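You operate a simulated robot arm through the tools that you are given. There is no shell and no other tool.

You are at the controls of a simulated robot arm. One attempt, no reset.

TASK
Take the purple spacer off the cage, then crank the purple crossing to the top.
Fine: the spacer goes back on the purple tooth of the comb before the cage chock comes out. Keep hands off the trestle rollers while the cage turns, and end with the chock in. Drop, topple and pinch nothing. Where these are worked on the way, their far stop is far enough and under half their travel is too little: cage chock.

Only the result counts: the job must be done as asked and must still hold three seconds after the hand-in. Knocking over, shifting, dropping, spilling or breaking anything else fails it.

THE ROBOT
A 6-joint arm with a two-finger parallel gripper, fixed in place. Base frame: the origin is on the floor under the middle of its stand, x ahead of it, y to its left, z up. Readings come in cm, degrees, newtons and seconds.
It reaches about 134.7 cm from its shoulder. Its first joint turns from -166.0 to 166.0 degrees. Payload 3.91 kg.
The TCP is the grasp point between the finger pads, 3 cm short of the fingertips. In the tool frame z runs along the fingers and y along their closing line. Largest opening 11 cm; finger width 2, thickness 1; the body of the gripper, 4.8 by 11.2 cm, starts 5.5 cm behind the TCP.
Orientation is that of the tool frame in the base frame, as a unit quaternion [x, y, z, w]. With the fingers straight down and closing along the base's y, the tool's x points along the base's -x, its y along +y and its z along -z.

THE INTERFACE
- The arm moves only by the tool apply_moves. Its argument "increments" is a list of rows, each a list of 7 numbers: the shift along the tool's x, y, z in units of 30 mm (1.0 is 30 mm), then the turn, a rotation vector about the tool's x, y, z in units of 4 degrees (1.0 is 4 degrees), then the closure, from 0 (fully open) to 1 (shut). In form: [[tx, ty, tz, wx, wy, wz, claw], ...]. A call has 1 to 20 rows; each row shifts and turns the commanded pose from where the row before left it, along the tool's axes as they then stand. A call with a number of a shift or a turn outside -1 to 1 is refused whole. Rows are played at 5 a second. More than 5 cm and 8.6 degrees between two rows, or a gripper value outside its range, and nothing of the call is played. Where a pose cannot be reached the arm comes as near as it can. A force on the tool above 90 N (or 10 N above the force at the start of the call, whichever is more), or a blocked arm, ends the call early, and 0.2 s more pass. The fingers move at their own pace (about 10.8 cm/s each) and stop on an object; they squeeze with about 30 N. The grip force told is the motor's: it shows also when the fingers shut on nothing. Time passes only in rows, and 0.2 s behind the last, so rows that do not move let the fingers close. The reply holds the time, the measured pose of the TCP, the force on the tool along the base axes, the opening and the grip force, in the units named above and with some noise, with the torque about the TCP (base axes, N m) and any sound that the robot's microphone picked up.
- Cameras (640 x 400 px; columns grow to the right, rows downward): "scene" is fixed at [20.76, -49.51, 136.57]; the picture's right is [0.39, -0.92, 0.00], its down [-0.00, -0.00, -1.00] and it looks along [0.92, 0.39, -0.01] (base axes); focal length 214 px, centre (320, 200). "wrist" rides on the gripper at [7.2, 1.7, -10.3] in the tool frame; the picture's right is [-0.23, 0.97, 0.00], its down [-0.76, -0.18, -0.62] and it looks along [-0.61, -0.14, 0.78] (tool axes); focal length 222 px, centre (320, 200). There is no depth. A picture from a camera that has moved, and an enlarged one, comes with that camera's place and axes in the base frame and with its lens. The place of the scene camera against the robot may be out by one fixed shift of up to 2.5 cm in any direction.
- capture(camera): a new picture of that camera. The clock stands still meanwhile.
- enlarge(camera, box): a new picture of the part [left, top, right, bottom] of that camera's present view, enlarged. The clock stands still meanwhile.
- job_done(): hands the job in; it is judged then, once.

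Nothing tells you positions but the pictures and the camera data. Unless the task says otherwise, let go and move clear before handing in.

The tools are called by a JSON object that holds its "fn" and its "kwargs". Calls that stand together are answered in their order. apply_moves: Moves the arm, as the interface text tells. Its arguments: {"type":"object","properties":{"increments":{"type":"array"}},"required":["increments"]} The other tools are called the same way: capture (camera) takes a picture; enlarge (camera, box) takes an enlarged picture of a part of a camera's view; job_done () hands the job in.

At the start:

```text
clock: 0.0
tool_pos: [42.58, -41.25, 121.89]
tcp_rot: [0.0, 1.0, -0.001, 0.001]
wrist_force: [-0.3, 0.1, 0.8]
ft_torque: [0.01, 0.01, -0.02]
opening: 11.02
grip_force: 0.1
```

scene: 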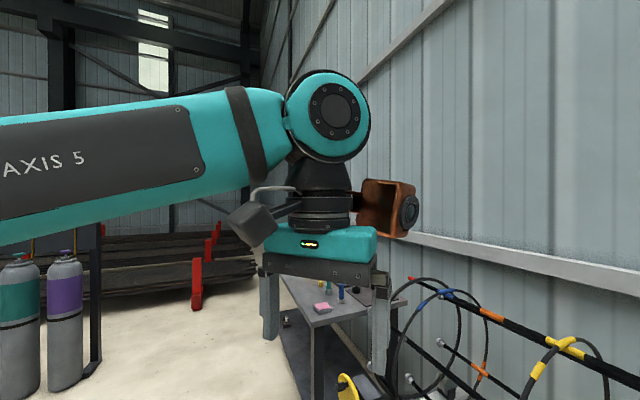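
wrist: 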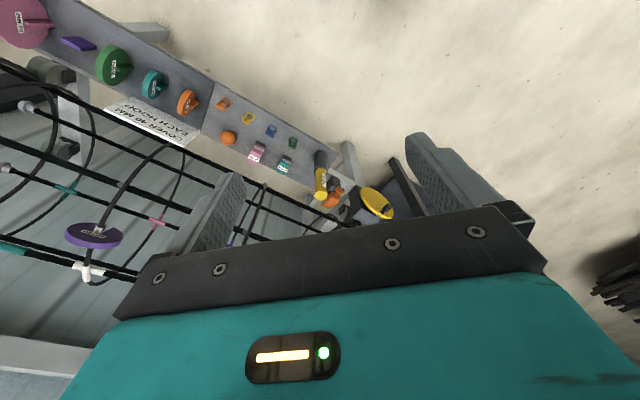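

The arm is above a bench with comb-like parts, next to a rebar cage with hoops, and the wrist camera sees spacers. I'll first look more closely at both views before moving.

{"fn": "enlarge", "kwargs": {"camera": "scene", "box": [240, 240, 640, 400]}}

{"fn": "enlarge", "kwargs": {"camera": "wrist", "box": [0, 0, 240, 150]}}

{"fn": "enlarge", "kwargs": {"camera": "wrist", "box": [180, 80, 420, 230]}}

{"fn": "enlarge", "kwargs": {"camera": "wrist", "box": [0, 140, 240, 290]}}

```text
1.60 times, centred on (440, 320) of scene
camera zoom: at [20.76, -49.51, 136.57], right [0.39, -0.92, 0.0], down [0.0, 0.0, -1.0], along [0.92, 0.39, -0.01], focal length 343 px, centre (128, 8)
```

zoom: 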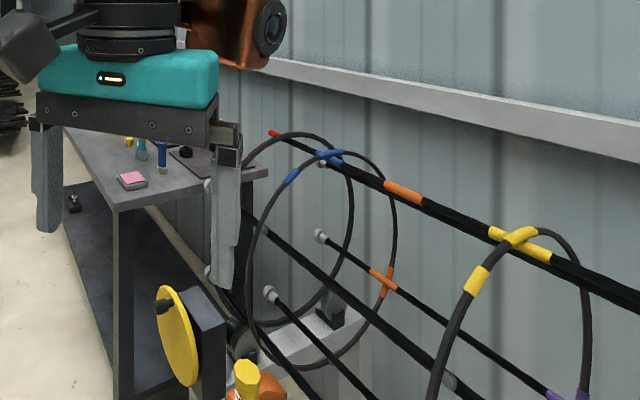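

```text
2.67 times, centred on (120, 75) of wrist
camera zoom: at [35.29, -39.47, 132.19], right [0.23, 0.97, 0.0], down [0.76, -0.18, 0.62], along [0.61, -0.14, -0.78], focal length 592 px, centre (853, 533)
```

zoom: 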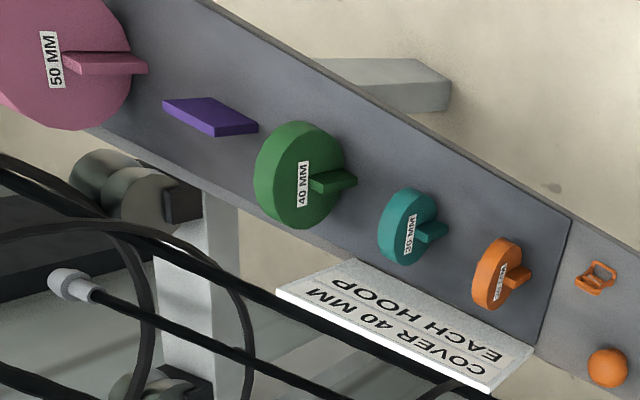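

```text
2.67 times, centred on (300, 155) of wrist
camera zoom: at [35.29, -39.47, 132.19], right [0.23, 0.97, 0.0], down [0.76, -0.18, 0.62], along [0.61, -0.14, -0.78], focal length 592 px, centre (373, 320)
```

zoom: 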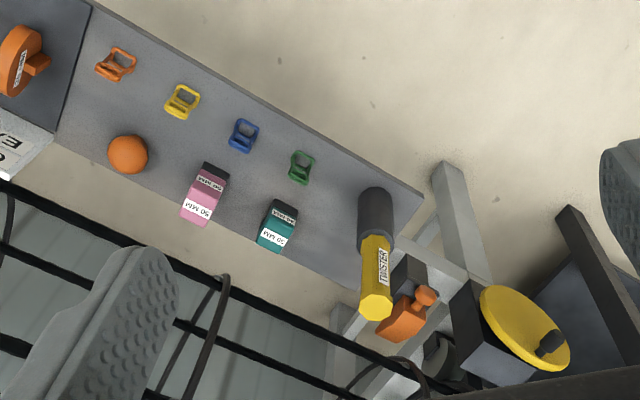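

```text
2.67 times, centred on (120, 215) of wrist
camera zoom: at [35.29, -39.47, 132.19], right [0.23, 0.97, 0.0], down [0.76, -0.18, 0.62], along [0.61, -0.14, -0.78], focal length 592 px, centre (853, 160)
```

zoom: 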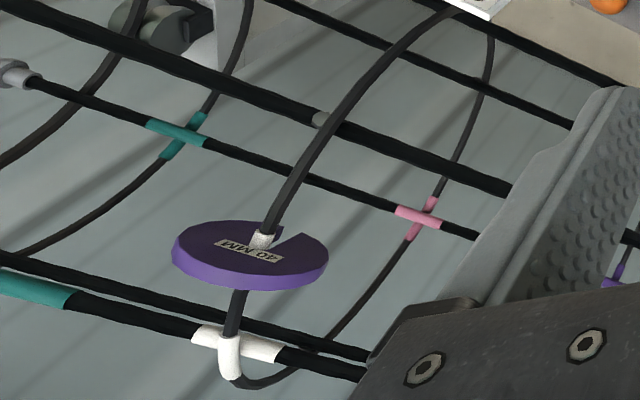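

The wrist view shows the comb board with the empty purple tooth, the purple 40 mm spacer on a cage hoop, the orange chock and the yellow crank disc. I'll shift the hand towards -y, staying high, to get stereo views.

{"fn": "apply_moves", "kwargs": {"increments": [[0, -1, -0.3, 0, 0, 0, 0], [0, -1, -0.3, 0, 0, 0, 0], [0, -1, -0.3, 0, 0, 0, 0], [0, -1, -0.3, 0, 0, 0, 0], [0, -1, -0.3, 0, 0, 0, 0], [0, -1, -0.3, 0, 0, 0, 0], [0, -1, -0.3, 0, 0, 0, 0], [0, -1, -0.3, 0, 0, 0, 0], [0, -1, -0.3, 0, 0, 0, 0], [0, -1, -0.3, 0, 0, 0, 0]]}}

{"fn": "capture", "kwargs": {"camera": "wrist"}}

{"fn": "capture", "kwargs": {"camera": "scene"}}

```text
clock: 2.2
tool_pos: [40.7, -68.01, 123.2]
tcp_rot: [0.0, 1.0, -0.004, 0.001]
wrist_force: [0.0, 0.5, 0.4]
ft_torque: [-0.03, -0.01, -0.02]
opening: 10.99
grip_force: 0.1
out of reach, approached as far as the arm can: row 6, 7, 8, 9, 10
```

```text
taken
camera wrist: at [33.33, -66.25, 133.53], right [0.23, 0.97, -0.01], down [0.76, -0.17, 0.63], along [0.61, -0.15, -0.78], focal length 222 px, centre (320, 200)
```

wrist: 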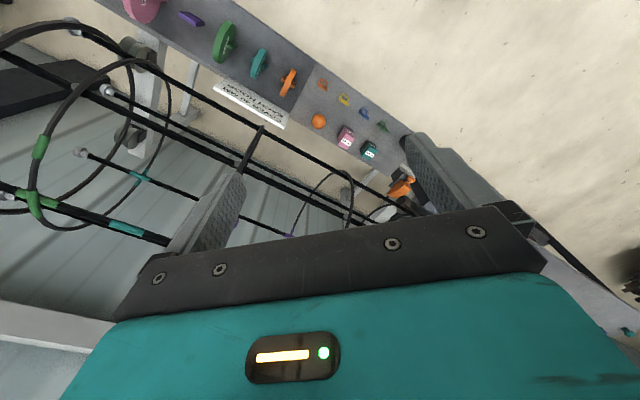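

```text
taken
```

scene: 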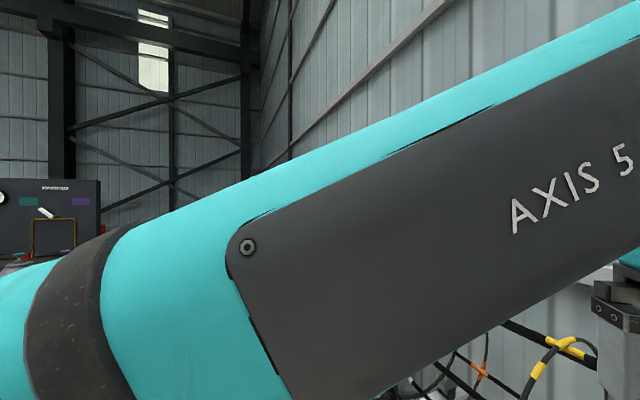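

The comb line runs at about 45° (direction about (0.7, 0.7)), with the purple tooth near (26, -95, 69). I'll turn the hand by 45° so the camera looks square onto the comb and cage.

{"fn": "apply_moves", "kwargs": {"increments": [[0, 0.3, 0.3, 0, 0, 1, 0], [0, 0.3, 0.3, 0, 0, 1, 0], [0, 0.3, 0.3, 0, 0, 1, 0], [0, 0.3, 0, 0, 0, 1, 0], [0, 0.3, 0, 0, 0, 1, 0], [0, 0, 0, 0, 0, 1, 0], [0, 0, 0, 0, 0, 1, 0], [0, 0, 0, 0, 0, 1, 0], [0, 0, 0, 0, 0, 1, 0], [0, 0, 0, 0, 0, 1, 0], [0, 0, 0, 0, 0, 1, 0]]}}

{"fn": "capture", "kwargs": {"camera": "wrist"}}

```text
clock: 4.6
tool_pos: [41.31, -63.38, 120.74]
tcp_rot: [0.375, 0.927, 0.001, 0.001]
wrist_force: [0.3, 0.1, 0.0]
ft_torque: [-0.02, 0.0, -0.01]
opening: 10.99
grip_force: 0.0
```

```text
taken
camera wrist: at [37.23, -57.16, 131.1], right [0.84, 0.54, 0.0], down [0.42, -0.66, 0.62], along [0.34, -0.52, -0.78], focal length 222 px, centre (320, 200)
```

wrist: 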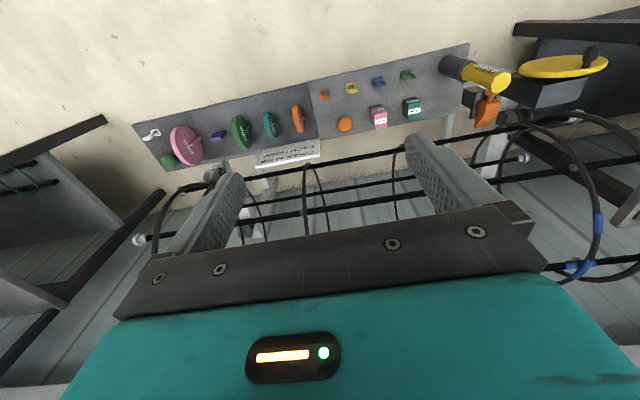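

The gripper hides the cage in this pose. I'll tilt the fingers outward and back off towards the base so the cage falls in the upper part of the picture.

{"fn": "apply_moves", "kwargs": {"increments": [[0.5, 0, -0.2, 0, -1, 0, 0], [0.5, 0, -0.2, 0, -1, 0, 0], [0.5, 0, -0.3, 0, -1, 0, 0], [0.5, 0, -0.3, 0, -1, 0, 0], [0.5, 0, -0.4, 0, -1, 0, 0], [0.5, 0, -0.4, 0, -1, 0, 0], [0.5, 0, -0.5, 0, -1, 0, 0], [0.5, 0, -0.5, 0, -1, 0, 0], [0.5, 0, -0.5, 0, -1, 0, 0], [0.5, 0, -0.5, 0, -1, 0, 0]]}}

{"fn": "capture", "kwargs": {"camera": "wrist"}}

```text
clock: 6.8
tool_pos: [28.65, -50.98, 126.51]
tcp_rot: [0.352, 0.871, -0.128, 0.318]
wrist_force: [-0.1, -1.2, -0.3]
ft_torque: [0.06, 0.0, 0.02]
opening: 10.98
grip_force: 0.0
```

```text
taken
camera wrist: at [20.93, -41.22, 129.7], right [0.8, 0.58, 0.15], down [0.01, -0.25, 0.97], along [0.6, -0.77, -0.21], focal length 222 px, centre (320, 200)
```

wrist: 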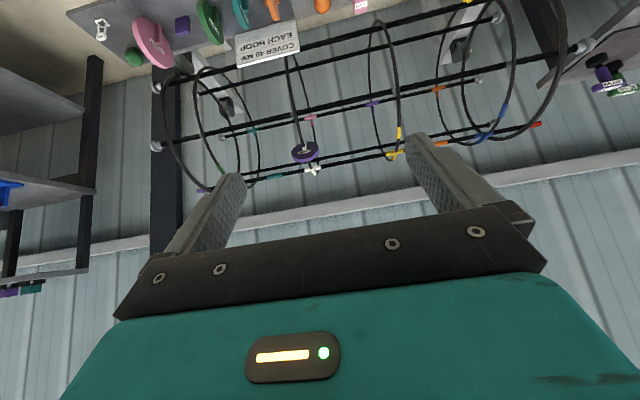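

Now the whole cage is in view (upside-down in this picture). I'll enlarge it.

{"fn": "enlarge", "kwargs": {"camera": "wrist", "box": [140, 0, 360, 200]}}

{"fn": "enlarge", "kwargs": {"camera": "wrist", "box": [340, 0, 640, 188]}}

{"fn": "enlarge", "kwargs": {"camera": "wrist", "box": [80, 0, 240, 100]}}

{"fn": "enlarge", "kwargs": {"camera": "wrist", "box": [240, 80, 400, 200]}}

```text
2.00 times, centred on (250, 100) of wrist
camera zoom: at [20.93, -41.22, 129.7], right [0.8, 0.58, 0.15], down [0.01, -0.25, 0.97], along [0.6, -0.77, -0.21], focal length 444 px, centre (460, 400)
```

zoom: 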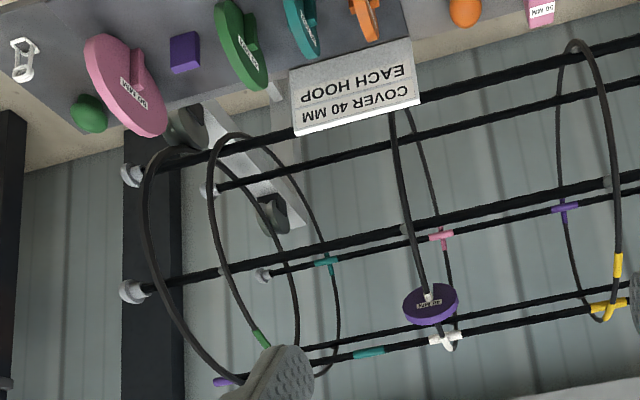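

```text
2.13 times, centred on (490, 94) of wrist
camera zoom: at [20.93, -41.22, 129.7], right [0.8, 0.58, 0.15], down [0.01, -0.25, 0.97], along [0.6, -0.77, -0.21], focal length 473 px, centre (-42, 426)
```

zoom: 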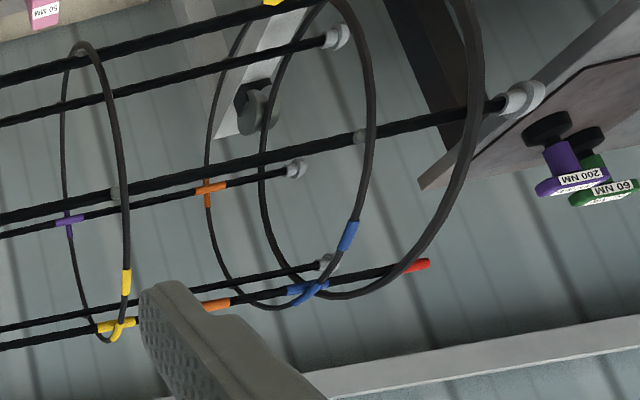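

```text
4.00 times, centred on (160, 50) of wrist
camera zoom: at [20.93, -41.22, 129.7], right [0.8, 0.58, 0.15], down [0.01, -0.25, 0.97], along [0.6, -0.77, -0.21], focal length 888 px, centre (960, 800)
```

zoom: 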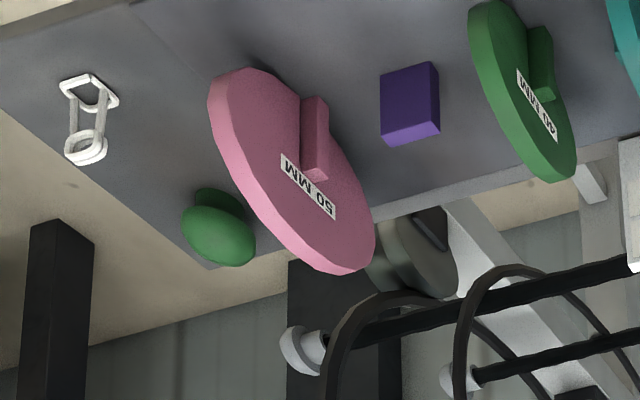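

```text
3.33 times, centred on (320, 140) of wrist
camera zoom: at [20.93, -41.22, 129.7], right [0.8, 0.58, 0.15], down [0.01, -0.25, 0.97], along [0.6, -0.77, -0.21], focal length 740 px, centre (320, 400)
```

zoom: 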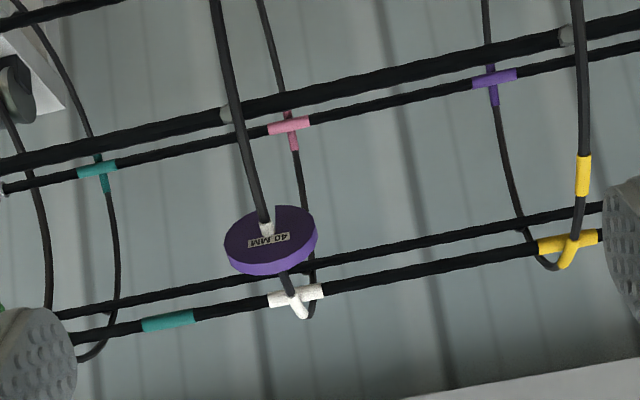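

The crossings are clear now: the purple crossing sits on the yellow-taped hoop's far bar, and the purple spacer is near (58, -93, 101). Next I'll go closer to the comb for a detailed look at the purple tooth.

{"fn": "apply_moves", "kwargs": {"increments": [[0, 0, 0, 0, 1, 0, 0], [0, 0, 0, 0, 1, 0, 0], [0, 0, 0, 0, 1, 0, 0], [0, 0, 0, 0, 1, 0, 0], [0, 0, 0, 0, 1, 0, 0], [0, 0, 0, 0, 1, 0, 0], [0, 0, 0, 0, 1, 0, 0], [0, 0, 0, 0, 1, 0, 0], [0, 0, 0, 0, 1, 0, 0], [0, 0, 0, 0, 1, 0, 0], [-0.5, -0.544, 0.9, 0, 0, 0, 0], [-0.5, -0.544, 0.9, 0, 0, 0, 0], [-0.5, -0.544, 0.9, 0, 0, 0, 0], [-0.5, -0.544, 0.9, 0, 0, 0, 0], [-0.5, -0.544, 0.9, 0, 0, 0, 0], [-0.5, -0.544, 0.9, 0, 0, 0, 0], [-0.5, -0.544, 0.9, 0, 0, 0, 0], [-0.5, -0.544, 0.9, 0, 0, 0, 0], [-0.5, -0.544, 0.9, 0, 0, 0, 0], [-0.5, -0.544, 0.9, 0, 0, 0, 0]]}}

{"fn": "capture", "kwargs": {"camera": "wrist"}}

{"fn": "enlarge", "kwargs": {"camera": "wrist", "box": [80, 0, 400, 200]}}

```text
clock: 11.0
tool_pos: [27.95, -73.25, 99.94]
tcp_rot: [0.375, 0.927, 0.0, 0.003]
wrist_force: [-0.4, 0.1, 0.0]
ft_torque: [-0.07, -0.03, 0.0]
opening: 11.0
grip_force: 0.1
```

```text
taken
camera wrist: at [23.92, -66.85, 110.15], right [0.84, 0.54, 0.0], down [0.42, -0.66, 0.63], along [0.34, -0.53, -0.78], focal length 222 px, centre (320, 200)
```

wrist: 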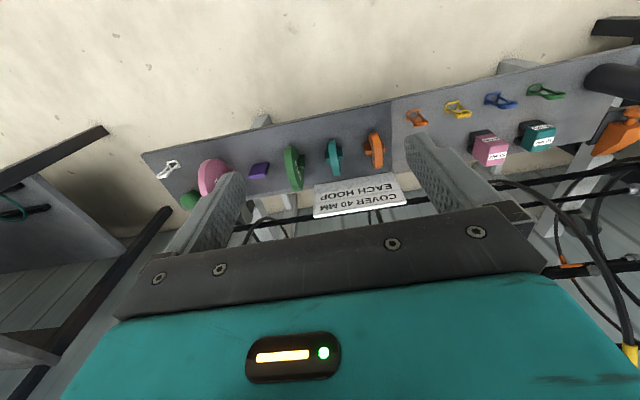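

```text
2.00 times, centred on (240, 100) of wrist
camera zoom: at [23.92, -66.85, 110.15], right [0.84, 0.54, 0.0], down [0.42, -0.66, 0.63], along [0.34, -0.53, -0.78], focal length 444 px, centre (480, 400)
```

zoom: 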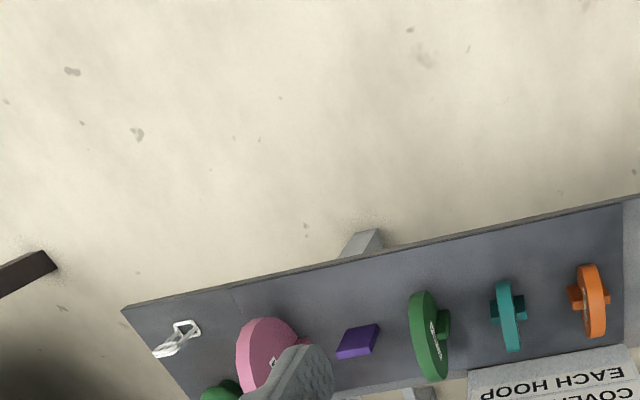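

The spacers stand upright, straddling teeth that run lengthwise on the board. I'll slide along the comb and go lower for a closer view of the purple tooth.

{"fn": "apply_moves", "kwargs": {"increments": [[0.2, -0.8, 0.6, 0, 0, 0, 0], [0.2, -0.8, 0.6, 0, 0, 0, 0], [0.2, -0.8, 0.6, 0, 0, 0, 0], [0.2, -0.8, 0.6, 0, 0, 0, 0], [0.2, -0.8, 0.6, 0, 0, 0, 0]]}}

{"fn": "capture", "kwargs": {"camera": "wrist"}}

{"fn": "enlarge", "kwargs": {"camera": "wrist", "box": [240, 80, 432, 200]}}

```text
clock: 12.2
tool_pos: [17.68, -79.53, 90.51]
tcp_rot: [0.375, 0.927, 0.0, 0.001]
wrist_force: [-0.4, 0.6, 0.4]
ft_torque: [-0.03, 0.02, -0.03]
opening: 11.01
grip_force: 0.1
```

```text
taken
camera wrist: at [13.57, -73.27, 100.88], right [0.84, 0.54, 0.0], down [0.42, -0.66, 0.62], along [0.34, -0.52, -0.78], focal length 222 px, centre (320, 200)
```

wrist: 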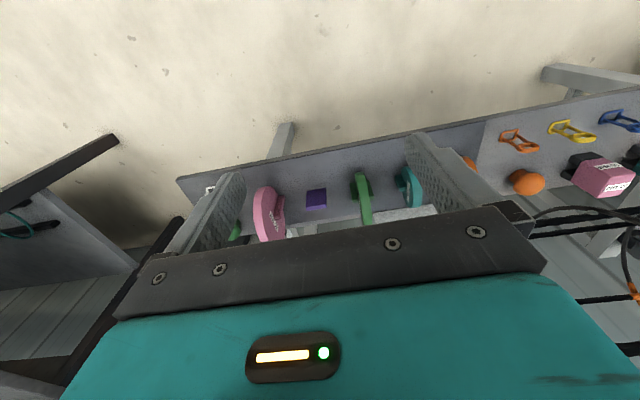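

```text
3.33 times, centred on (336, 140) of wrist
camera zoom: at [13.57, -73.27, 100.88], right [0.84, 0.54, 0.0], down [0.42, -0.66, 0.62], along [0.34, -0.52, -0.78], focal length 740 px, centre (267, 400)
```

zoom: 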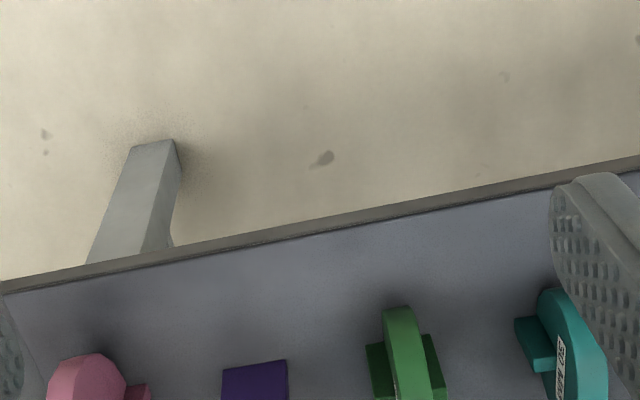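

I'll tilt the tool outward somewhat so the comb sits higher in the picture.

{"fn": "apply_moves", "kwargs": {"increments": [[0, 0, 0, 0, -1, 0, 0], [0, 0, 0, 0, -1, 0, 0], [0, 0, 0, 0, -1, 0, 0], [0, 0, 0, 0, -1, 0, 0], [0, 0, 0, 0, -1, 0, 0], [0, 0, 0, 0, -1, 0, 0]]}}

{"fn": "capture", "kwargs": {"camera": "wrist"}}

{"fn": "enlarge", "kwargs": {"camera": "wrist", "box": [220, 30, 460, 180]}}

```text
clock: 13.6
tool_pos: [17.41, -79.64, 90.5]
tcp_rot: [0.366, 0.907, -0.078, 0.193]
wrist_force: [-0.8, 0.3, 0.4]
ft_torque: [0.03, -0.02, 0.02]
opening: 11.0
grip_force: 0.1
```

```text
taken
camera wrist: at [10.71, -70.84, 96.98], right [0.83, 0.56, 0.09], down [0.19, -0.43, 0.88], along [0.53, -0.71, -0.47], focal length 222 px, centre (320, 200)
```

wrist: 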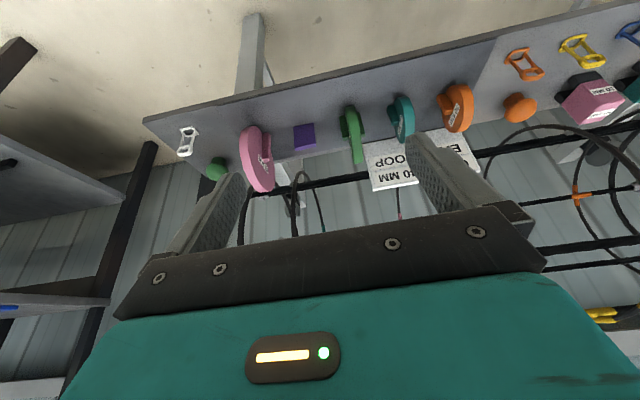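

```text
2.67 times, centred on (340, 105) of wrist
camera zoom: at [10.71, -70.84, 96.98], right [0.83, 0.56, 0.09], down [0.19, -0.43, 0.88], along [0.53, -0.71, -0.47], focal length 592 px, centre (267, 453)
```

zoom: 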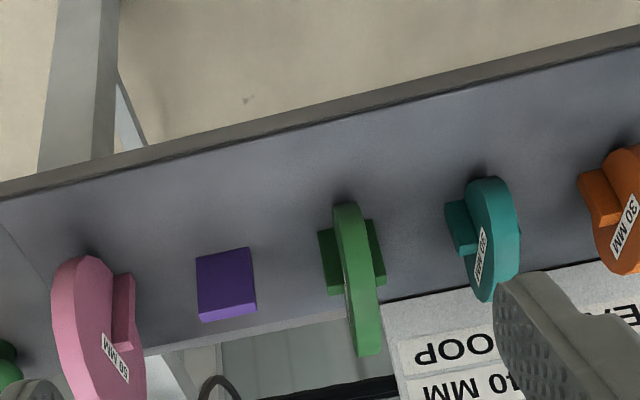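

Let me enlarge tightly on the purple tooth and its neighbours to understand their shape.

{"fn": "enlarge", "kwargs": {"camera": "wrist", "box": [270, 100, 350, 150]}}

{"fn": "enlarge", "kwargs": {"camera": "wrist", "box": [330, 90, 426, 150]}}

{"fn": "enlarge", "kwargs": {"camera": "wrist", "box": [230, 110, 310, 200]}}

```text
8.00 times, centred on (310, 125) of wrist
camera zoom: at [10.71, -70.84, 96.98], right [0.83, 0.56, 0.09], down [0.19, -0.43, 0.88], along [0.53, -0.71, -0.47], focal length 1777 px, centre (400, 800)
```

zoom: 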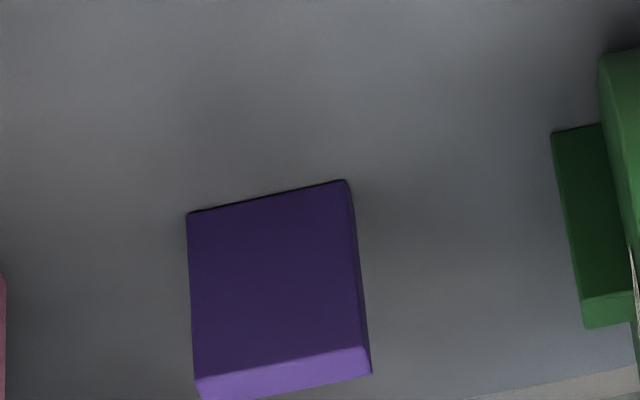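

```text
6.67 times, centred on (378, 120) of wrist
camera zoom: at [10.71, -70.84, 96.98], right [0.83, 0.56, 0.09], down [0.19, -0.43, 0.88], along [0.53, -0.71, -0.47], focal length 1481 px, centre (-67, 733)
```

zoom: 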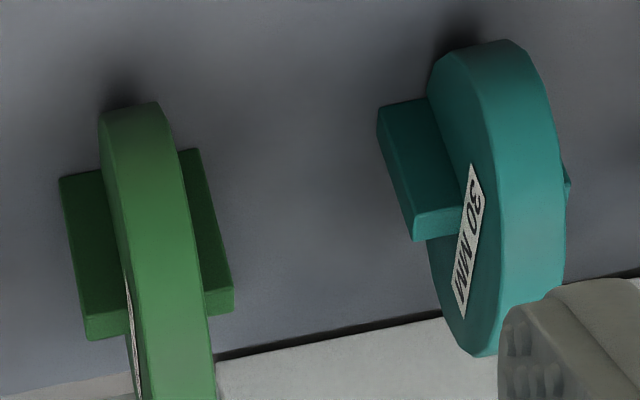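

```text
4.44 times, centred on (270, 155) of wrist
camera zoom: at [10.71, -70.84, 96.98], right [0.83, 0.56, 0.09], down [0.19, -0.43, 0.88], along [0.53, -0.71, -0.47], focal length 987 px, centre (542, 400)
```

zoom: 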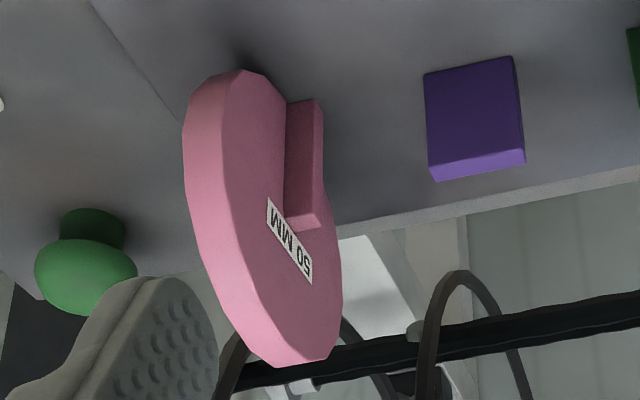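

The tooth is an upright block about 3.7 cm along the board, 1 cm thick and 5 cm high, centred near (27, -95.4), top near z = 71; spacers drop over it slot-down. Next I'll look closely at the spacer on the hoop.

{"fn": "apply_moves", "kwargs": {"increments": [[-0.7125, 0.958, -0.573, 0, 0, 0, 0], [-0.7125, 0.958, -0.573, 0, 0, 0, 0], [-0.7125, 0.958, -0.573, 0, 0, 0, 0], [-0.7125, 0.958, -0.573, 0, 0, 0, 0], [-0.7125, 0.958, -0.573, 0, 0, 0, 0], [-0.7125, 0.958, -0.573, 0, 0, 0, 0], [-0.7125, 0.958, -0.573, 0, 0, 0, 0], [-0.7125, 0.958, -0.573, 0, 0, 0, 0], [0, 0, 0, 0, -1, 0, 0], [0, 0, 0, 0, -1, 0, 0], [0, 0, 0, 0, -1, 0, 0], [0, 0, 0, 0, -1, 0, 0]]}}

{"fn": "capture", "kwargs": {"camera": "wrist"}}

```text
clock: 16.2
tool_pos: [40.41, -70.19, 109.88]
tcp_rot: [0.351, 0.871, -0.128, 0.318]
wrist_force: [0.5, -1.0, -1.2]
ft_torque: [-0.02, 0.02, -0.01]
opening: 11.0
grip_force: 0.1
```

```text
taken
camera wrist: at [32.81, -60.36, 113.21], right [0.8, 0.58, 0.15], down [0.01, -0.25, 0.97], along [0.6, -0.77, -0.21], focal length 222 px, centre (320, 200)
```

wrist: 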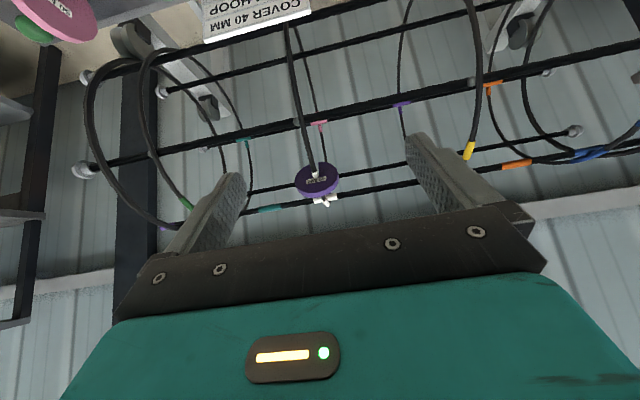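

{"fn": "enlarge", "kwargs": {"camera": "wrist", "box": [280, 150, 360, 210]}}

{"fn": "enlarge", "kwargs": {"camera": "wrist", "box": [60, 0, 380, 200]}}

{"fn": "enlarge", "kwargs": {"camera": "wrist", "box": [340, 0, 640, 188]}}

```text
6.67 times, centred on (320, 180) of wrist
camera zoom: at [32.81, -60.36, 113.21], right [0.8, 0.58, 0.15], down [0.01, -0.25, 0.97], along [0.6, -0.77, -0.21], focal length 1481 px, centre (320, 333)
```

zoom: 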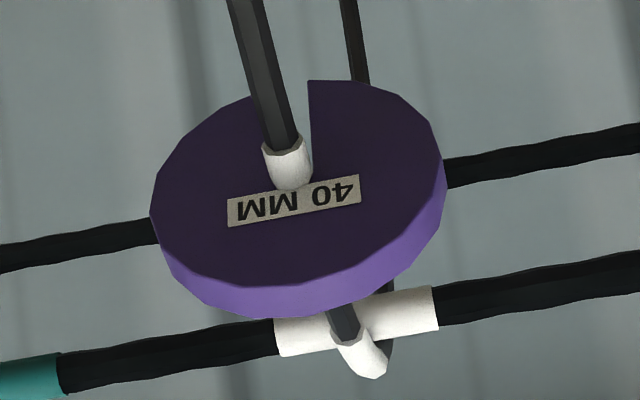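

```text
2.00 times, centred on (220, 100) of wrist
camera zoom: at [32.81, -60.36, 113.21], right [0.8, 0.58, 0.15], down [0.01, -0.25, 0.97], along [0.6, -0.77, -0.21], focal length 444 px, centre (520, 400)
```

zoom: 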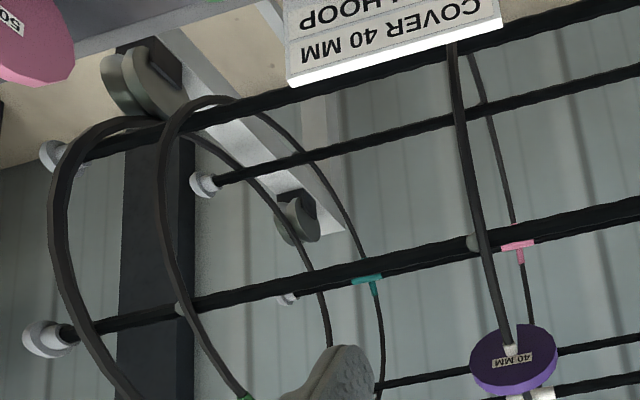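

```text
2.13 times, centred on (490, 94) of wrist
camera zoom: at [32.81, -60.36, 113.21], right [0.8, 0.58, 0.15], down [0.01, -0.25, 0.97], along [0.6, -0.77, -0.21], focal length 473 px, centre (-42, 426)
```

zoom: 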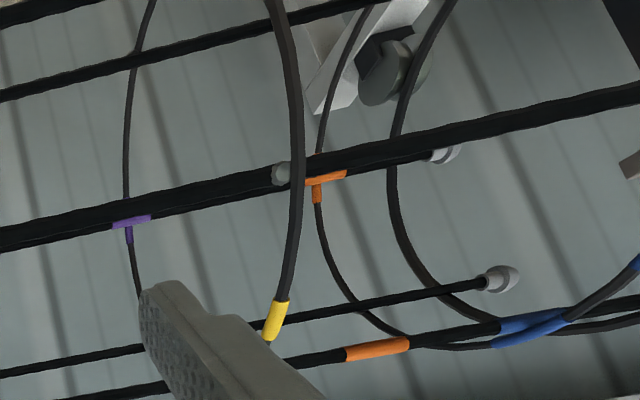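

The spacer's slot opens radially inward (towards the cage axis), so it comes off radially outward, up and towards the robot. I'll move closer for a precise fix on it.

{"fn": "apply_moves", "kwargs": {"increments": [[-0.755, -0.293, 0.366, 0, 0, 0, 0], [-0.755, -0.293, 0.366, 0, 0, 0, 0], [-0.755, -0.293, 0.366, 0, 0, 0, 0], [-0.755, -0.293, 0.366, 0, 0, 0, 0], [-0.755, -0.293, 0.366, 0, 0, 0, 0]]}}

{"fn": "capture", "kwargs": {"camera": "wrist"}}

{"fn": "enlarge", "kwargs": {"camera": "wrist", "box": [260, 80, 388, 160]}}

```text
clock: 17.4
tool_pos: [46.08, -81.67, 113.42]
tcp_rot: [0.352, 0.871, -0.128, 0.318]
wrist_force: [0.3, 0.7, 0.8]
ft_torque: [0.0, 0.0, -0.03]
opening: 10.98
grip_force: 0.0
```

```text
taken
camera wrist: at [38.5, -71.92, 116.57], right [0.8, 0.58, 0.15], down [0.01, -0.25, 0.97], along [0.6, -0.77, -0.21], focal length 222 px, centre (320, 200)
```

wrist: 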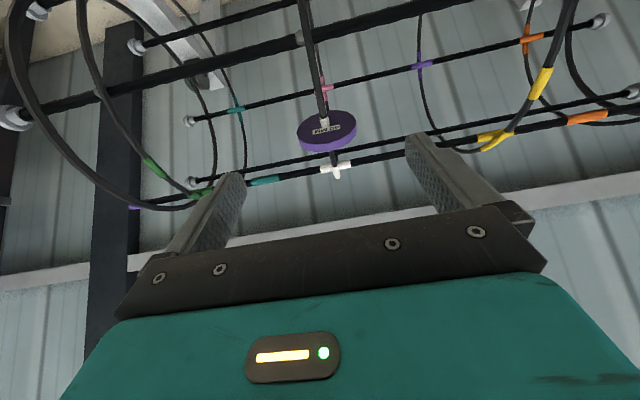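

```text
5.00 times, centred on (324, 120) of wrist
camera zoom: at [38.5, -71.92, 116.57], right [0.8, 0.58, 0.15], down [0.01, -0.25, 0.97], along [0.6, -0.77, -0.21], focal length 1111 px, centre (300, 600)
```

zoom: 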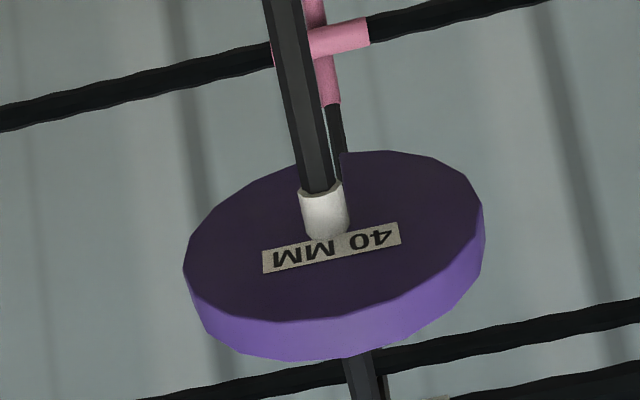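

The spacer is about 8.8 cm across and 1.3 cm thick, its centre near (59, -94, 100), tilted about 30°. I'll set the tool tilt to match and roll it 90° so the fingers will close on the disc's two faces.

{"fn": "apply_moves", "kwargs": {"increments": [[0, 0, 0, 0, 0.9, 0, 0], [0, 0, 0, 0, 0.9, 0, 0], [0, 0, 0, 0, 0.9, 0, 0], [0, 0, 0, 0, 0, 1, 0], [0, 0, 0, 0, 0, 1, 0], [0, 0, 0, 0, 0, 1, 0], [0, 0, 0, 0, 0, 1, 0], [0, 0, 0, 0, 0, 1, 0], [0, 0, 0, 0, 0, 1, 0], [0, 0, 0, 0, 0, 1, 0], [0, 0, 0, 0, 0, 1, 0], [0, 0, 0, 0, 0, 1, 0], [0, 0, 0, 0, 0, 1, 0], [0, 0, 0, 0, 0, 1, 0], [0, 0, 0, 0, 0, 1, 0], [0, 0, 0, 0, 0, 1, 0], [0, 0, 0, 0, 0, 1, 0], [0, 0, 0, 0, 0, 1, 0], [0, 0, 0, 0, 0, 1, 0], [0, 0, 0, 0, 0, 1, 0]]}}

{"fn": "apply_moves", "kwargs": {"increments": [[0, 0, 0, 0, 0, 1, 0], [0, 0, 0, 0, 0, 1, 0], [0, 0, 0, 0, 0, 1, 0], [0, 0, 0, 0, 0, 1, 0], [0, 0, 0, 0, 0, 1, 0], [0, 0, 0, 0, 0, 0.5, 0]]}}

{"fn": "capture", "kwargs": {"camera": "wrist"}}

{"fn": "capture", "kwargs": {"camera": "scene"}}

```text
clock: 21.6
tool_pos: [46.28, -81.83, 113.04]
tcp_rot: [0.803, 0.54, 0.053, 0.247]
wrist_force: [-0.3, -0.3, 0.2]
ft_torque: [-0.01, 0.01, -0.02]
opening: 10.99
grip_force: 0.1
```

```text
clock: 23.0
tool_pos: [46.21, -81.74, 113.3]
tcp_rot: [0.891, 0.378, 0.098, 0.233]
wrist_force: [-0.1, 0.3, -0.1]
ft_torque: [-0.02, -0.01, 0.0]
opening: 11.01
grip_force: 0.1
```

```text
taken
camera wrist: at [48.7, -73.95, 123.03], right [0.45, -0.75, 0.48], down [-0.86, -0.23, 0.46], along [-0.24, -0.62, -0.75], focal length 222 px, centre (320, 200)
```

wrist: 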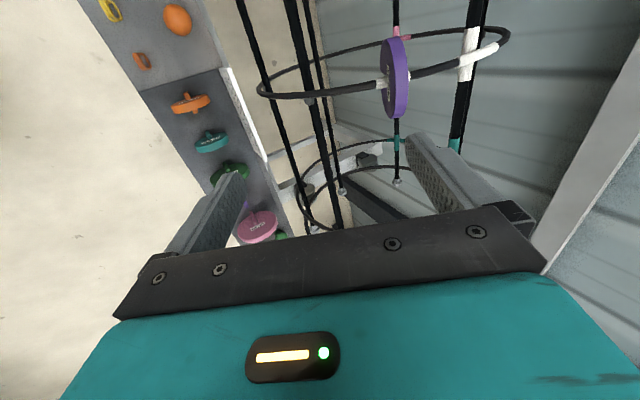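

```text
taken
```

scene: 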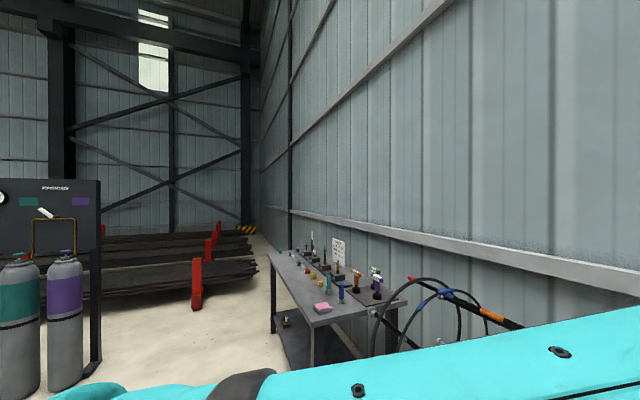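

This side view shows the hoop, the spacer, and the white crossing well. I'll enlarge to check the spacer's tilt and slot.

{"fn": "enlarge", "kwargs": {"camera": "wrist", "box": [340, 20, 468, 140]}}

{"fn": "enlarge", "kwargs": {"camera": "wrist", "box": [230, 0, 550, 200]}}

```text
3.33 times, centred on (404, 80) of wrist
camera zoom: at [48.7, -73.95, 123.03], right [0.45, -0.75, 0.48], down [-0.86, -0.23, 0.46], along [-0.24, -0.62, -0.75], focal length 740 px, centre (40, 600)
```

zoom: 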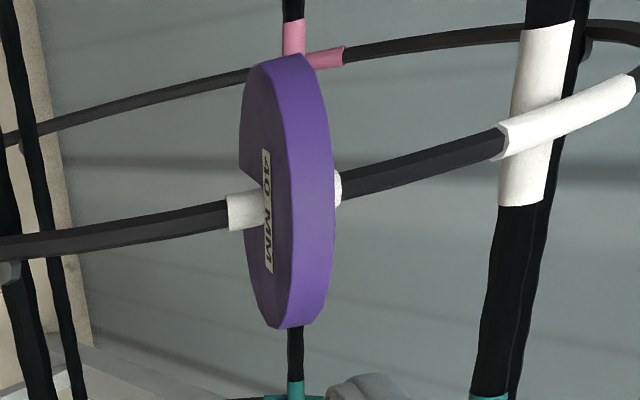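

```text
2.00 times, centred on (390, 100) of wrist
camera zoom: at [48.7, -73.95, 123.03], right [0.45, -0.75, 0.48], down [-0.86, -0.23, 0.46], along [-0.24, -0.62, -0.75], focal length 444 px, centre (180, 400)
```

zoom: 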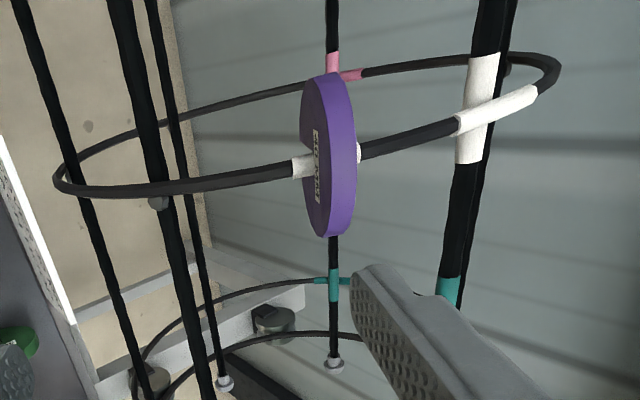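

The geometry agrees across views: spacer centre at about 107.8 outward, -27 along, z 100.2. I'll line up over it along the hoop radius with the fingers half closed, still standing off.

{"fn": "apply_moves", "kwargs": {"increments": [[0, 0.7625, 0, 0, 0, 0, 0.3], [0, 0.7625, 0, 0, 0, 0, 0.5], [0, 0.7625, 0, 0, 0, 0, 0.5], [0, 0.7625, 0, 0, 0, 0, 0.5], [0, 0, 0.6, 0, 0, 0, 0.5], [0, 0, 0.6, 0, 0, 0, 0.5], [0, 0, 0.6, 0, 0, 0, 0.5], [0, 0, 0, 0, 0, 0, 0.5]]}}

{"fn": "capture", "kwargs": {"camera": "wrist"}}

{"fn": "enlarge", "kwargs": {"camera": "wrist", "box": [200, 60, 440, 210]}}

```text
clock: 24.8
tool_pos: [53.94, -89.28, 112.83]
tcp_rot: [0.891, 0.378, 0.099, 0.233]
wrist_force: [0.0, -0.8, 0.5]
ft_torque: [0.03, -0.01, 0.0]
opening: 5.48
grip_force: 0.1
```

```text
taken
camera wrist: at [56.42, -81.56, 122.75], right [0.45, -0.75, 0.48], down [-0.86, -0.23, 0.46], along [-0.24, -0.62, -0.75], focal length 222 px, centre (320, 200)
```

wrist: 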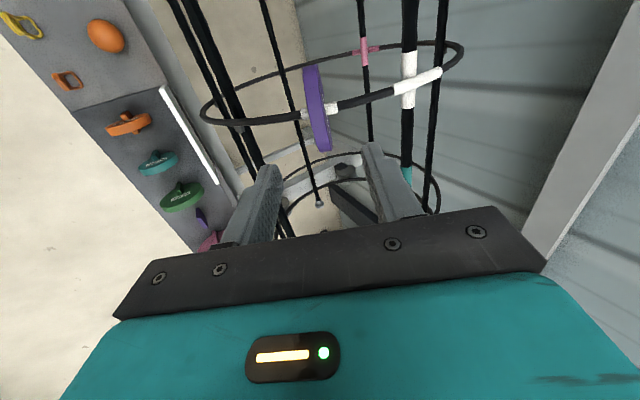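

```text
2.67 times, centred on (320, 135) of wrist
camera zoom: at [56.42, -81.56, 122.75], right [0.45, -0.75, 0.48], down [-0.86, -0.23, 0.46], along [-0.24, -0.62, -0.75], focal length 592 px, centre (320, 373)
```

zoom: 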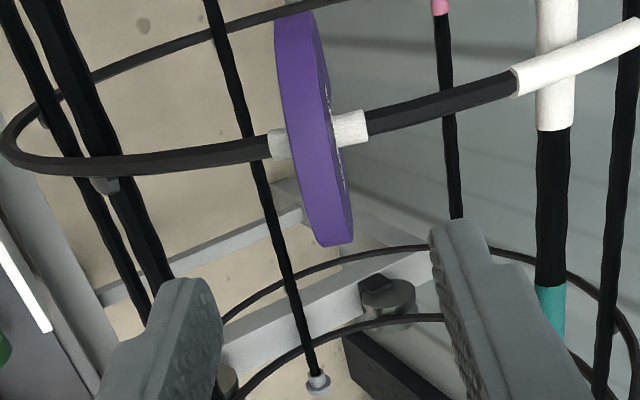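

Alignment looks right. I'll descend until the fingertips just straddle the disc's edge, then check.

{"fn": "apply_moves", "kwargs": {"increments": [[0, 0, 0.6, 0, 0, 0, 0.5], [0, 0, 0.6, 0, 0, 0, 0.5], [0, 0, 0.6, 0, 0, 0, 0.5], [0, 0, 0.6, 0, 0, 0, 0.5]]}}

{"fn": "capture", "kwargs": {"camera": "wrist"}}

{"fn": "enlarge", "kwargs": {"camera": "wrist", "box": [220, 60, 420, 220]}}

```text
clock: 25.8
tool_pos: [56.22, -91.68, 106.76]
tcp_rot: [0.891, 0.377, 0.099, 0.233]
wrist_force: [0.5, 0.5, 1.5]
ft_torque: [0.01, 0.03, 0.01]
opening: 5.5
grip_force: 0.0
```

```text
taken
camera wrist: at [58.65, -83.91, 116.51], right [0.45, -0.75, 0.48], down [-0.86, -0.23, 0.46], along [-0.24, -0.62, -0.75], focal length 222 px, centre (320, 200)
```

wrist: 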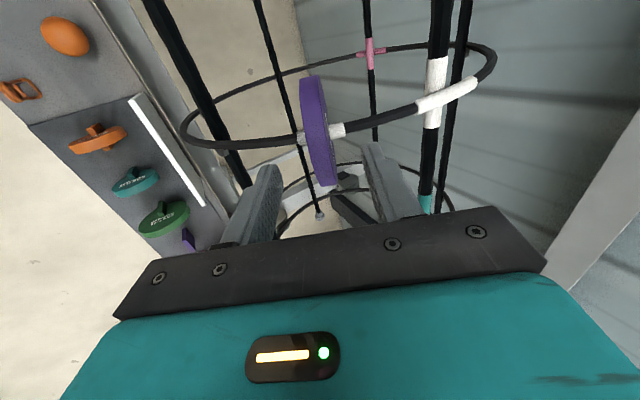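

```text
2.50 times, centred on (320, 140) of wrist
camera zoom: at [58.65, -83.91, 116.51], right [0.45, -0.75, 0.48], down [-0.86, -0.23, 0.46], along [-0.24, -0.62, -0.75], focal length 555 px, centre (320, 350)
```

zoom: 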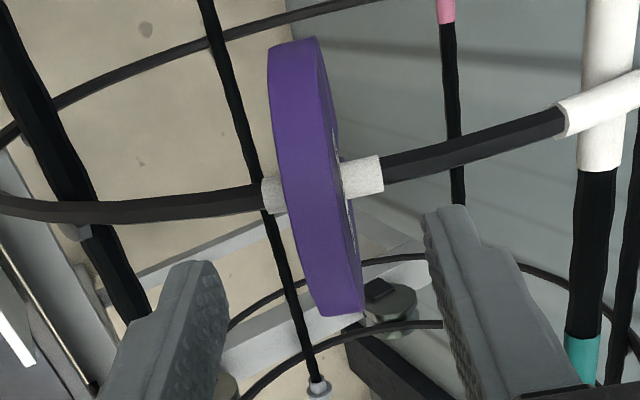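

The disc sits centred between the fingers. I'll descend the last 3 cm and close gently on its faces.

{"fn": "apply_moves", "kwargs": {"increments": [[0, 0, 0.35, 0, 0, 0, 0.5], [0, 0, 0.35, 0, 0, 0, 0.5], [0, 0, 0.33, 0, 0, 0, 0.5], [0, 0, 0, 0, 0, 0, 0.65], [0, 0, 0, 0, 0, 0, 0.75]]}}

{"fn": "capture", "kwargs": {"camera": "wrist"}}

{"fn": "enlarge", "kwargs": {"camera": "wrist", "box": [220, 90, 420, 250]}}

```text
clock: 27.0
tool_pos: [57.24, -92.65, 103.83]
tcp_rot: [0.89, 0.378, 0.099, 0.233]
wrist_force: [-0.1, 0.1, 1.1]
ft_torque: [0.01, 0.0, 0.0]
opening: 2.76
grip_force: 0.1
```

```text
taken
camera wrist: at [59.71, -84.95, 113.64], right [0.45, -0.75, 0.48], down [-0.86, -0.23, 0.46], along [-0.24, -0.62, -0.75], focal length 222 px, centre (320, 200)
```

wrist: 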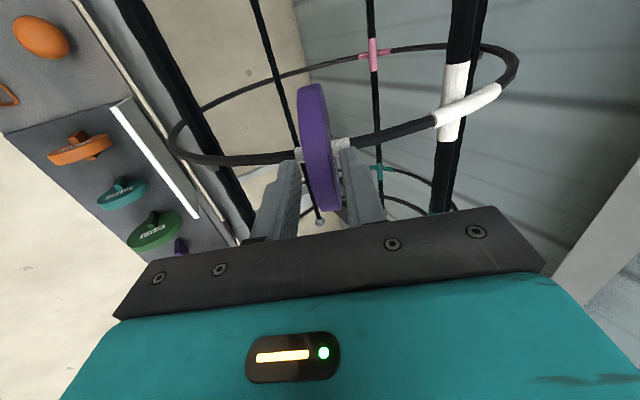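

```text
2.50 times, centred on (320, 170) of wrist
camera zoom: at [59.71, -84.95, 113.64], right [0.45, -0.75, 0.48], down [-0.86, -0.23, 0.46], along [-0.24, -0.62, -0.75], focal length 555 px, centre (320, 275)
```

zoom: 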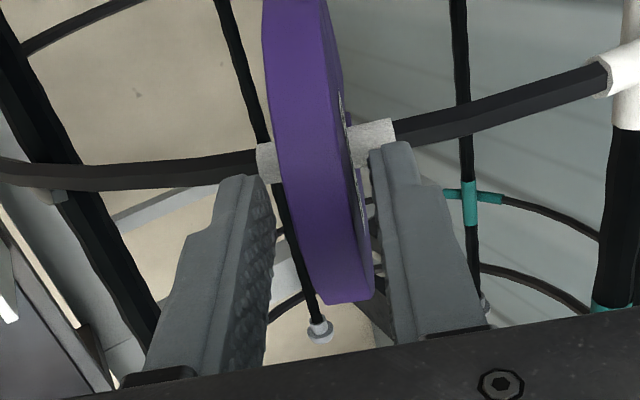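

The disc is slightly nearer the right finger, so I'll shift 3 mm that way before closing.

{"fn": "apply_moves", "kwargs": {"increments": [[0, 0.08, 0, 0, 0, 0, 0.75], [0, 0, 0, 0, 0, 0, 0.8]]}}

{"fn": "enlarge", "kwargs": {"camera": "wrist", "box": [260, 130, 400, 250]}}

```text
clock: 27.6
tool_pos: [57.4, -92.8, 103.97]
tcp_rot: [0.891, 0.378, 0.099, 0.232]
wrist_force: [-0.8, -0.1, -0.6]
ft_torque: [0.02, 0.02, -0.01]
opening: 2.22
grip_force: 0.0
```

```text
3.33 times, centred on (330, 190) of wrist
camera zoom: at [59.88, -85.05, 113.74], right [0.45, -0.75, 0.48], down [-0.86, -0.23, 0.46], along [-0.24, -0.62, -0.75], focal length 740 px, centre (287, 233)
```

zoom: 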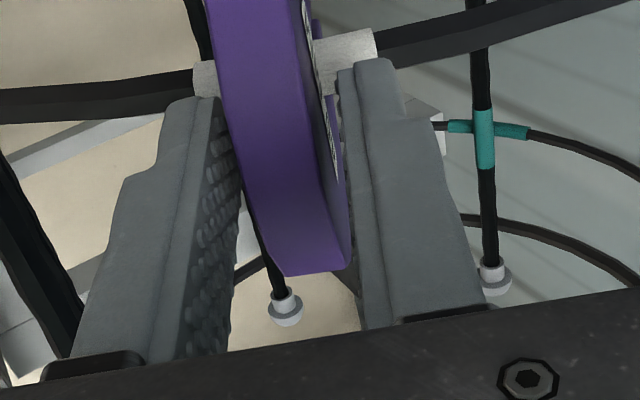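

Nearly centred with about 2 mm either side. Closing on the disc now.

{"fn": "apply_moves", "kwargs": {"increments": [[0, 0, 0, 0, 0, 0, 0.84], [0, 0, 0, 0, 0, 0, 0.88], [0, 0, 0, 0, 0, 0, 1], [0, 0, 0, 0, 0, 0, 1], [0, 0, 0, 0, 0, 0, 1]]}}

{"fn": "enlarge", "kwargs": {"camera": "wrist", "box": [240, 80, 420, 240]}}

```text
clock: 28.8
tool_pos: [57.41, -92.86, 103.9]
tcp_rot: [0.891, 0.379, 0.098, 0.232]
wrist_force: [-9.5, 15.7, -10.8]
ft_torque: [-0.02, -0.3, -0.19]
opening: 1.36
grip_force: 29.9
```

```text
2.50 times, centred on (330, 160) of wrist
camera zoom: at [59.85, -85.03, 113.74], right [0.45, -0.75, 0.48], down [-0.86, -0.23, 0.46], along [-0.24, -0.62, -0.75], focal length 555 px, centre (295, 300)
```

zoom: 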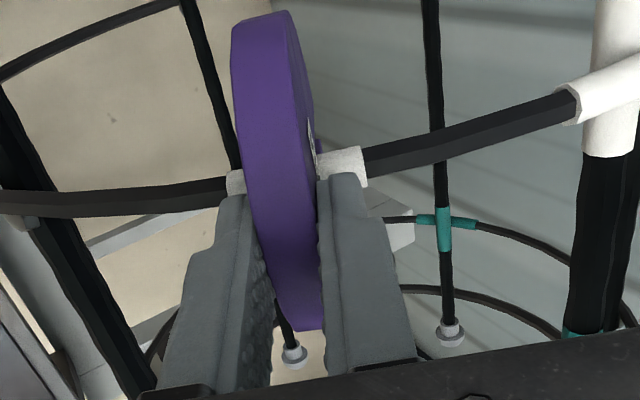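

The disc is held (1.36 cm). There's a 20 N side load along the closing line, so I'll relieve it by easing the hand about 1.5 mm the other way.

{"fn": "apply_moves", "kwargs": {"increments": [[0, -0.04, 0, 0, 0, 0, 1], [0, 0, 0, 0, 0, 0, 1]]}}

```text
clock: 29.4
tool_pos: [57.58, -92.77, 103.88]
tcp_rot: [0.89, 0.378, 0.1, 0.233]
wrist_force: [-6.0, 7.9, -8.9]
ft_torque: [-0.1, -0.35, -0.21]
opening: 1.36
grip_force: 29.9
```

{"fn": "apply_moves", "kwargs": {"increments": [[0, -0.05, 0, 0, 0, 0, 1], [0, 0, 0, 0, 0, 0, 1]]}}

```text
clock: 30.0
tool_pos: [57.46, -92.83, 103.94]
tcp_rot: [0.89, 0.378, 0.098, 0.234]
wrist_force: [4.6, -16.8, 2.0]
ft_torque: [-0.49, -0.43, -0.35]
opening: 1.36
grip_force: 30.1
```

{"fn": "apply_moves", "kwargs": {"increments": [[0.02, 0.025, 0, 0, 0, 0, 1], [0, 0, 0, 0, 0, 0, 1]]}}

```text
clock: 30.6
tool_pos: [57.52, -92.8, 103.92]
tcp_rot: [0.891, 0.378, 0.099, 0.233]
wrist_force: [1.4, -22.1, 10.3]
ft_torque: [-0.64, -0.39, -0.45]
opening: 1.35
grip_force: 30.3
```

{"fn": "apply_moves", "kwargs": {"increments": [[-0.045, 0.02, 0, 0, 0, 0, 1], [0, 0, 0, 0, 0, 0, 1]]}}

```text
clock: 31.2
tool_pos: [57.42, -92.77, 103.86]
tcp_rot: [0.891, 0.378, 0.099, 0.231]
wrist_force: [-15.6, 13.6, -7.3]
ft_torque: [-0.42, -0.11, -0.4]
opening: 1.34
grip_force: 30.2
```

{"fn": "apply_moves", "kwargs": {"increments": [[0, -0.03, 0, 0, 0, 0, 1], [0, 0, 0, 0, 0, 0, 1]]}}

```text
clock: 31.8
tool_pos: [57.4, -92.84, 103.87]
tcp_rot: [0.891, 0.378, 0.099, 0.233]
wrist_force: [-0.9, -6.5, 2.5]
ft_torque: [-0.24, -0.43, -0.2]
opening: 1.36
grip_force: 30.1
```

Loads are small now. Pulling radially outward in small steps.

{"fn": "apply_moves", "kwargs": {"increments": [[0, 0, -0.1, 0, 0, 0, 1], [0, 0, -0.1, 0, 0, 0, 1], [0, 0, 0, 0, 0, 0, 1]]}}

{"fn": "enlarge", "kwargs": {"camera": "wrist", "box": [240, 80, 420, 240]}}

```text
clock: 32.6
tool_pos: [57.32, -92.47, 104.48]
tcp_rot: [0.891, 0.378, 0.1, 0.232]
wrist_force: [0.5, -0.5, -0.1]
ft_torque: [0.03, -0.01, 0.01]
opening: 1.37
grip_force: 30.8
```

```text
2.50 times, centred on (330, 160) of wrist
camera zoom: at [59.6, -84.73, 114.28], right [0.45, -0.75, 0.48], down [-0.86, -0.23, 0.46], along [-0.24, -0.62, -0.75], focal length 555 px, centre (295, 300)
```

zoom: 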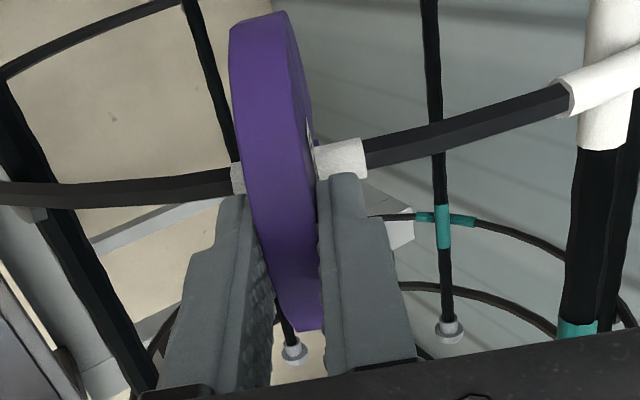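

It came loose with no resistance. I'll continue out along the radius.

{"fn": "apply_moves", "kwargs": {"increments": [[0, 0, -0.2, 0, 0, 0, 1], [0, 0, -0.3, 0, 0, 0, 1], [0, 0, -0.4, 0, 0, 0, 1], [0, 0, -0.5, 0, 0, 0, 1], [0, 0, -0.5, 0, 0, 0, 1], [0, 0, -0.5, 0, 0, 0, 1]]}}

{"fn": "capture", "kwargs": {"camera": "wrist"}}

{"fn": "enlarge", "kwargs": {"camera": "wrist", "box": [240, 80, 420, 240]}}

```text
clock: 34.0
tool_pos: [54.8, -90.06, 110.8]
tcp_rot: [0.891, 0.378, 0.099, 0.233]
wrist_force: [1.1, -0.7, -0.3]
ft_torque: [0.02, 0.05, 0.01]
opening: 1.35
grip_force: 29.7
```

```text
taken
camera wrist: at [57.14, -82.31, 120.66], right [0.45, -0.75, 0.48], down [-0.86, -0.23, 0.46], along [-0.24, -0.62, -0.75], focal length 222 px, centre (320, 200)
```

wrist: 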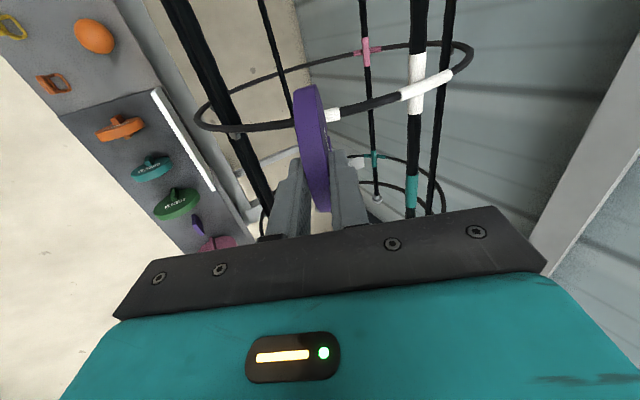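

```text
2.50 times, centred on (330, 160) of wrist
camera zoom: at [57.14, -82.31, 120.66], right [0.45, -0.75, 0.48], down [-0.86, -0.23, 0.46], along [-0.24, -0.62, -0.75], focal length 555 px, centre (295, 300)
```

zoom: 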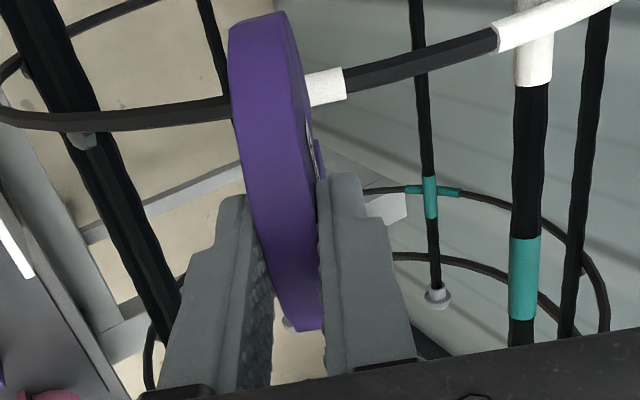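

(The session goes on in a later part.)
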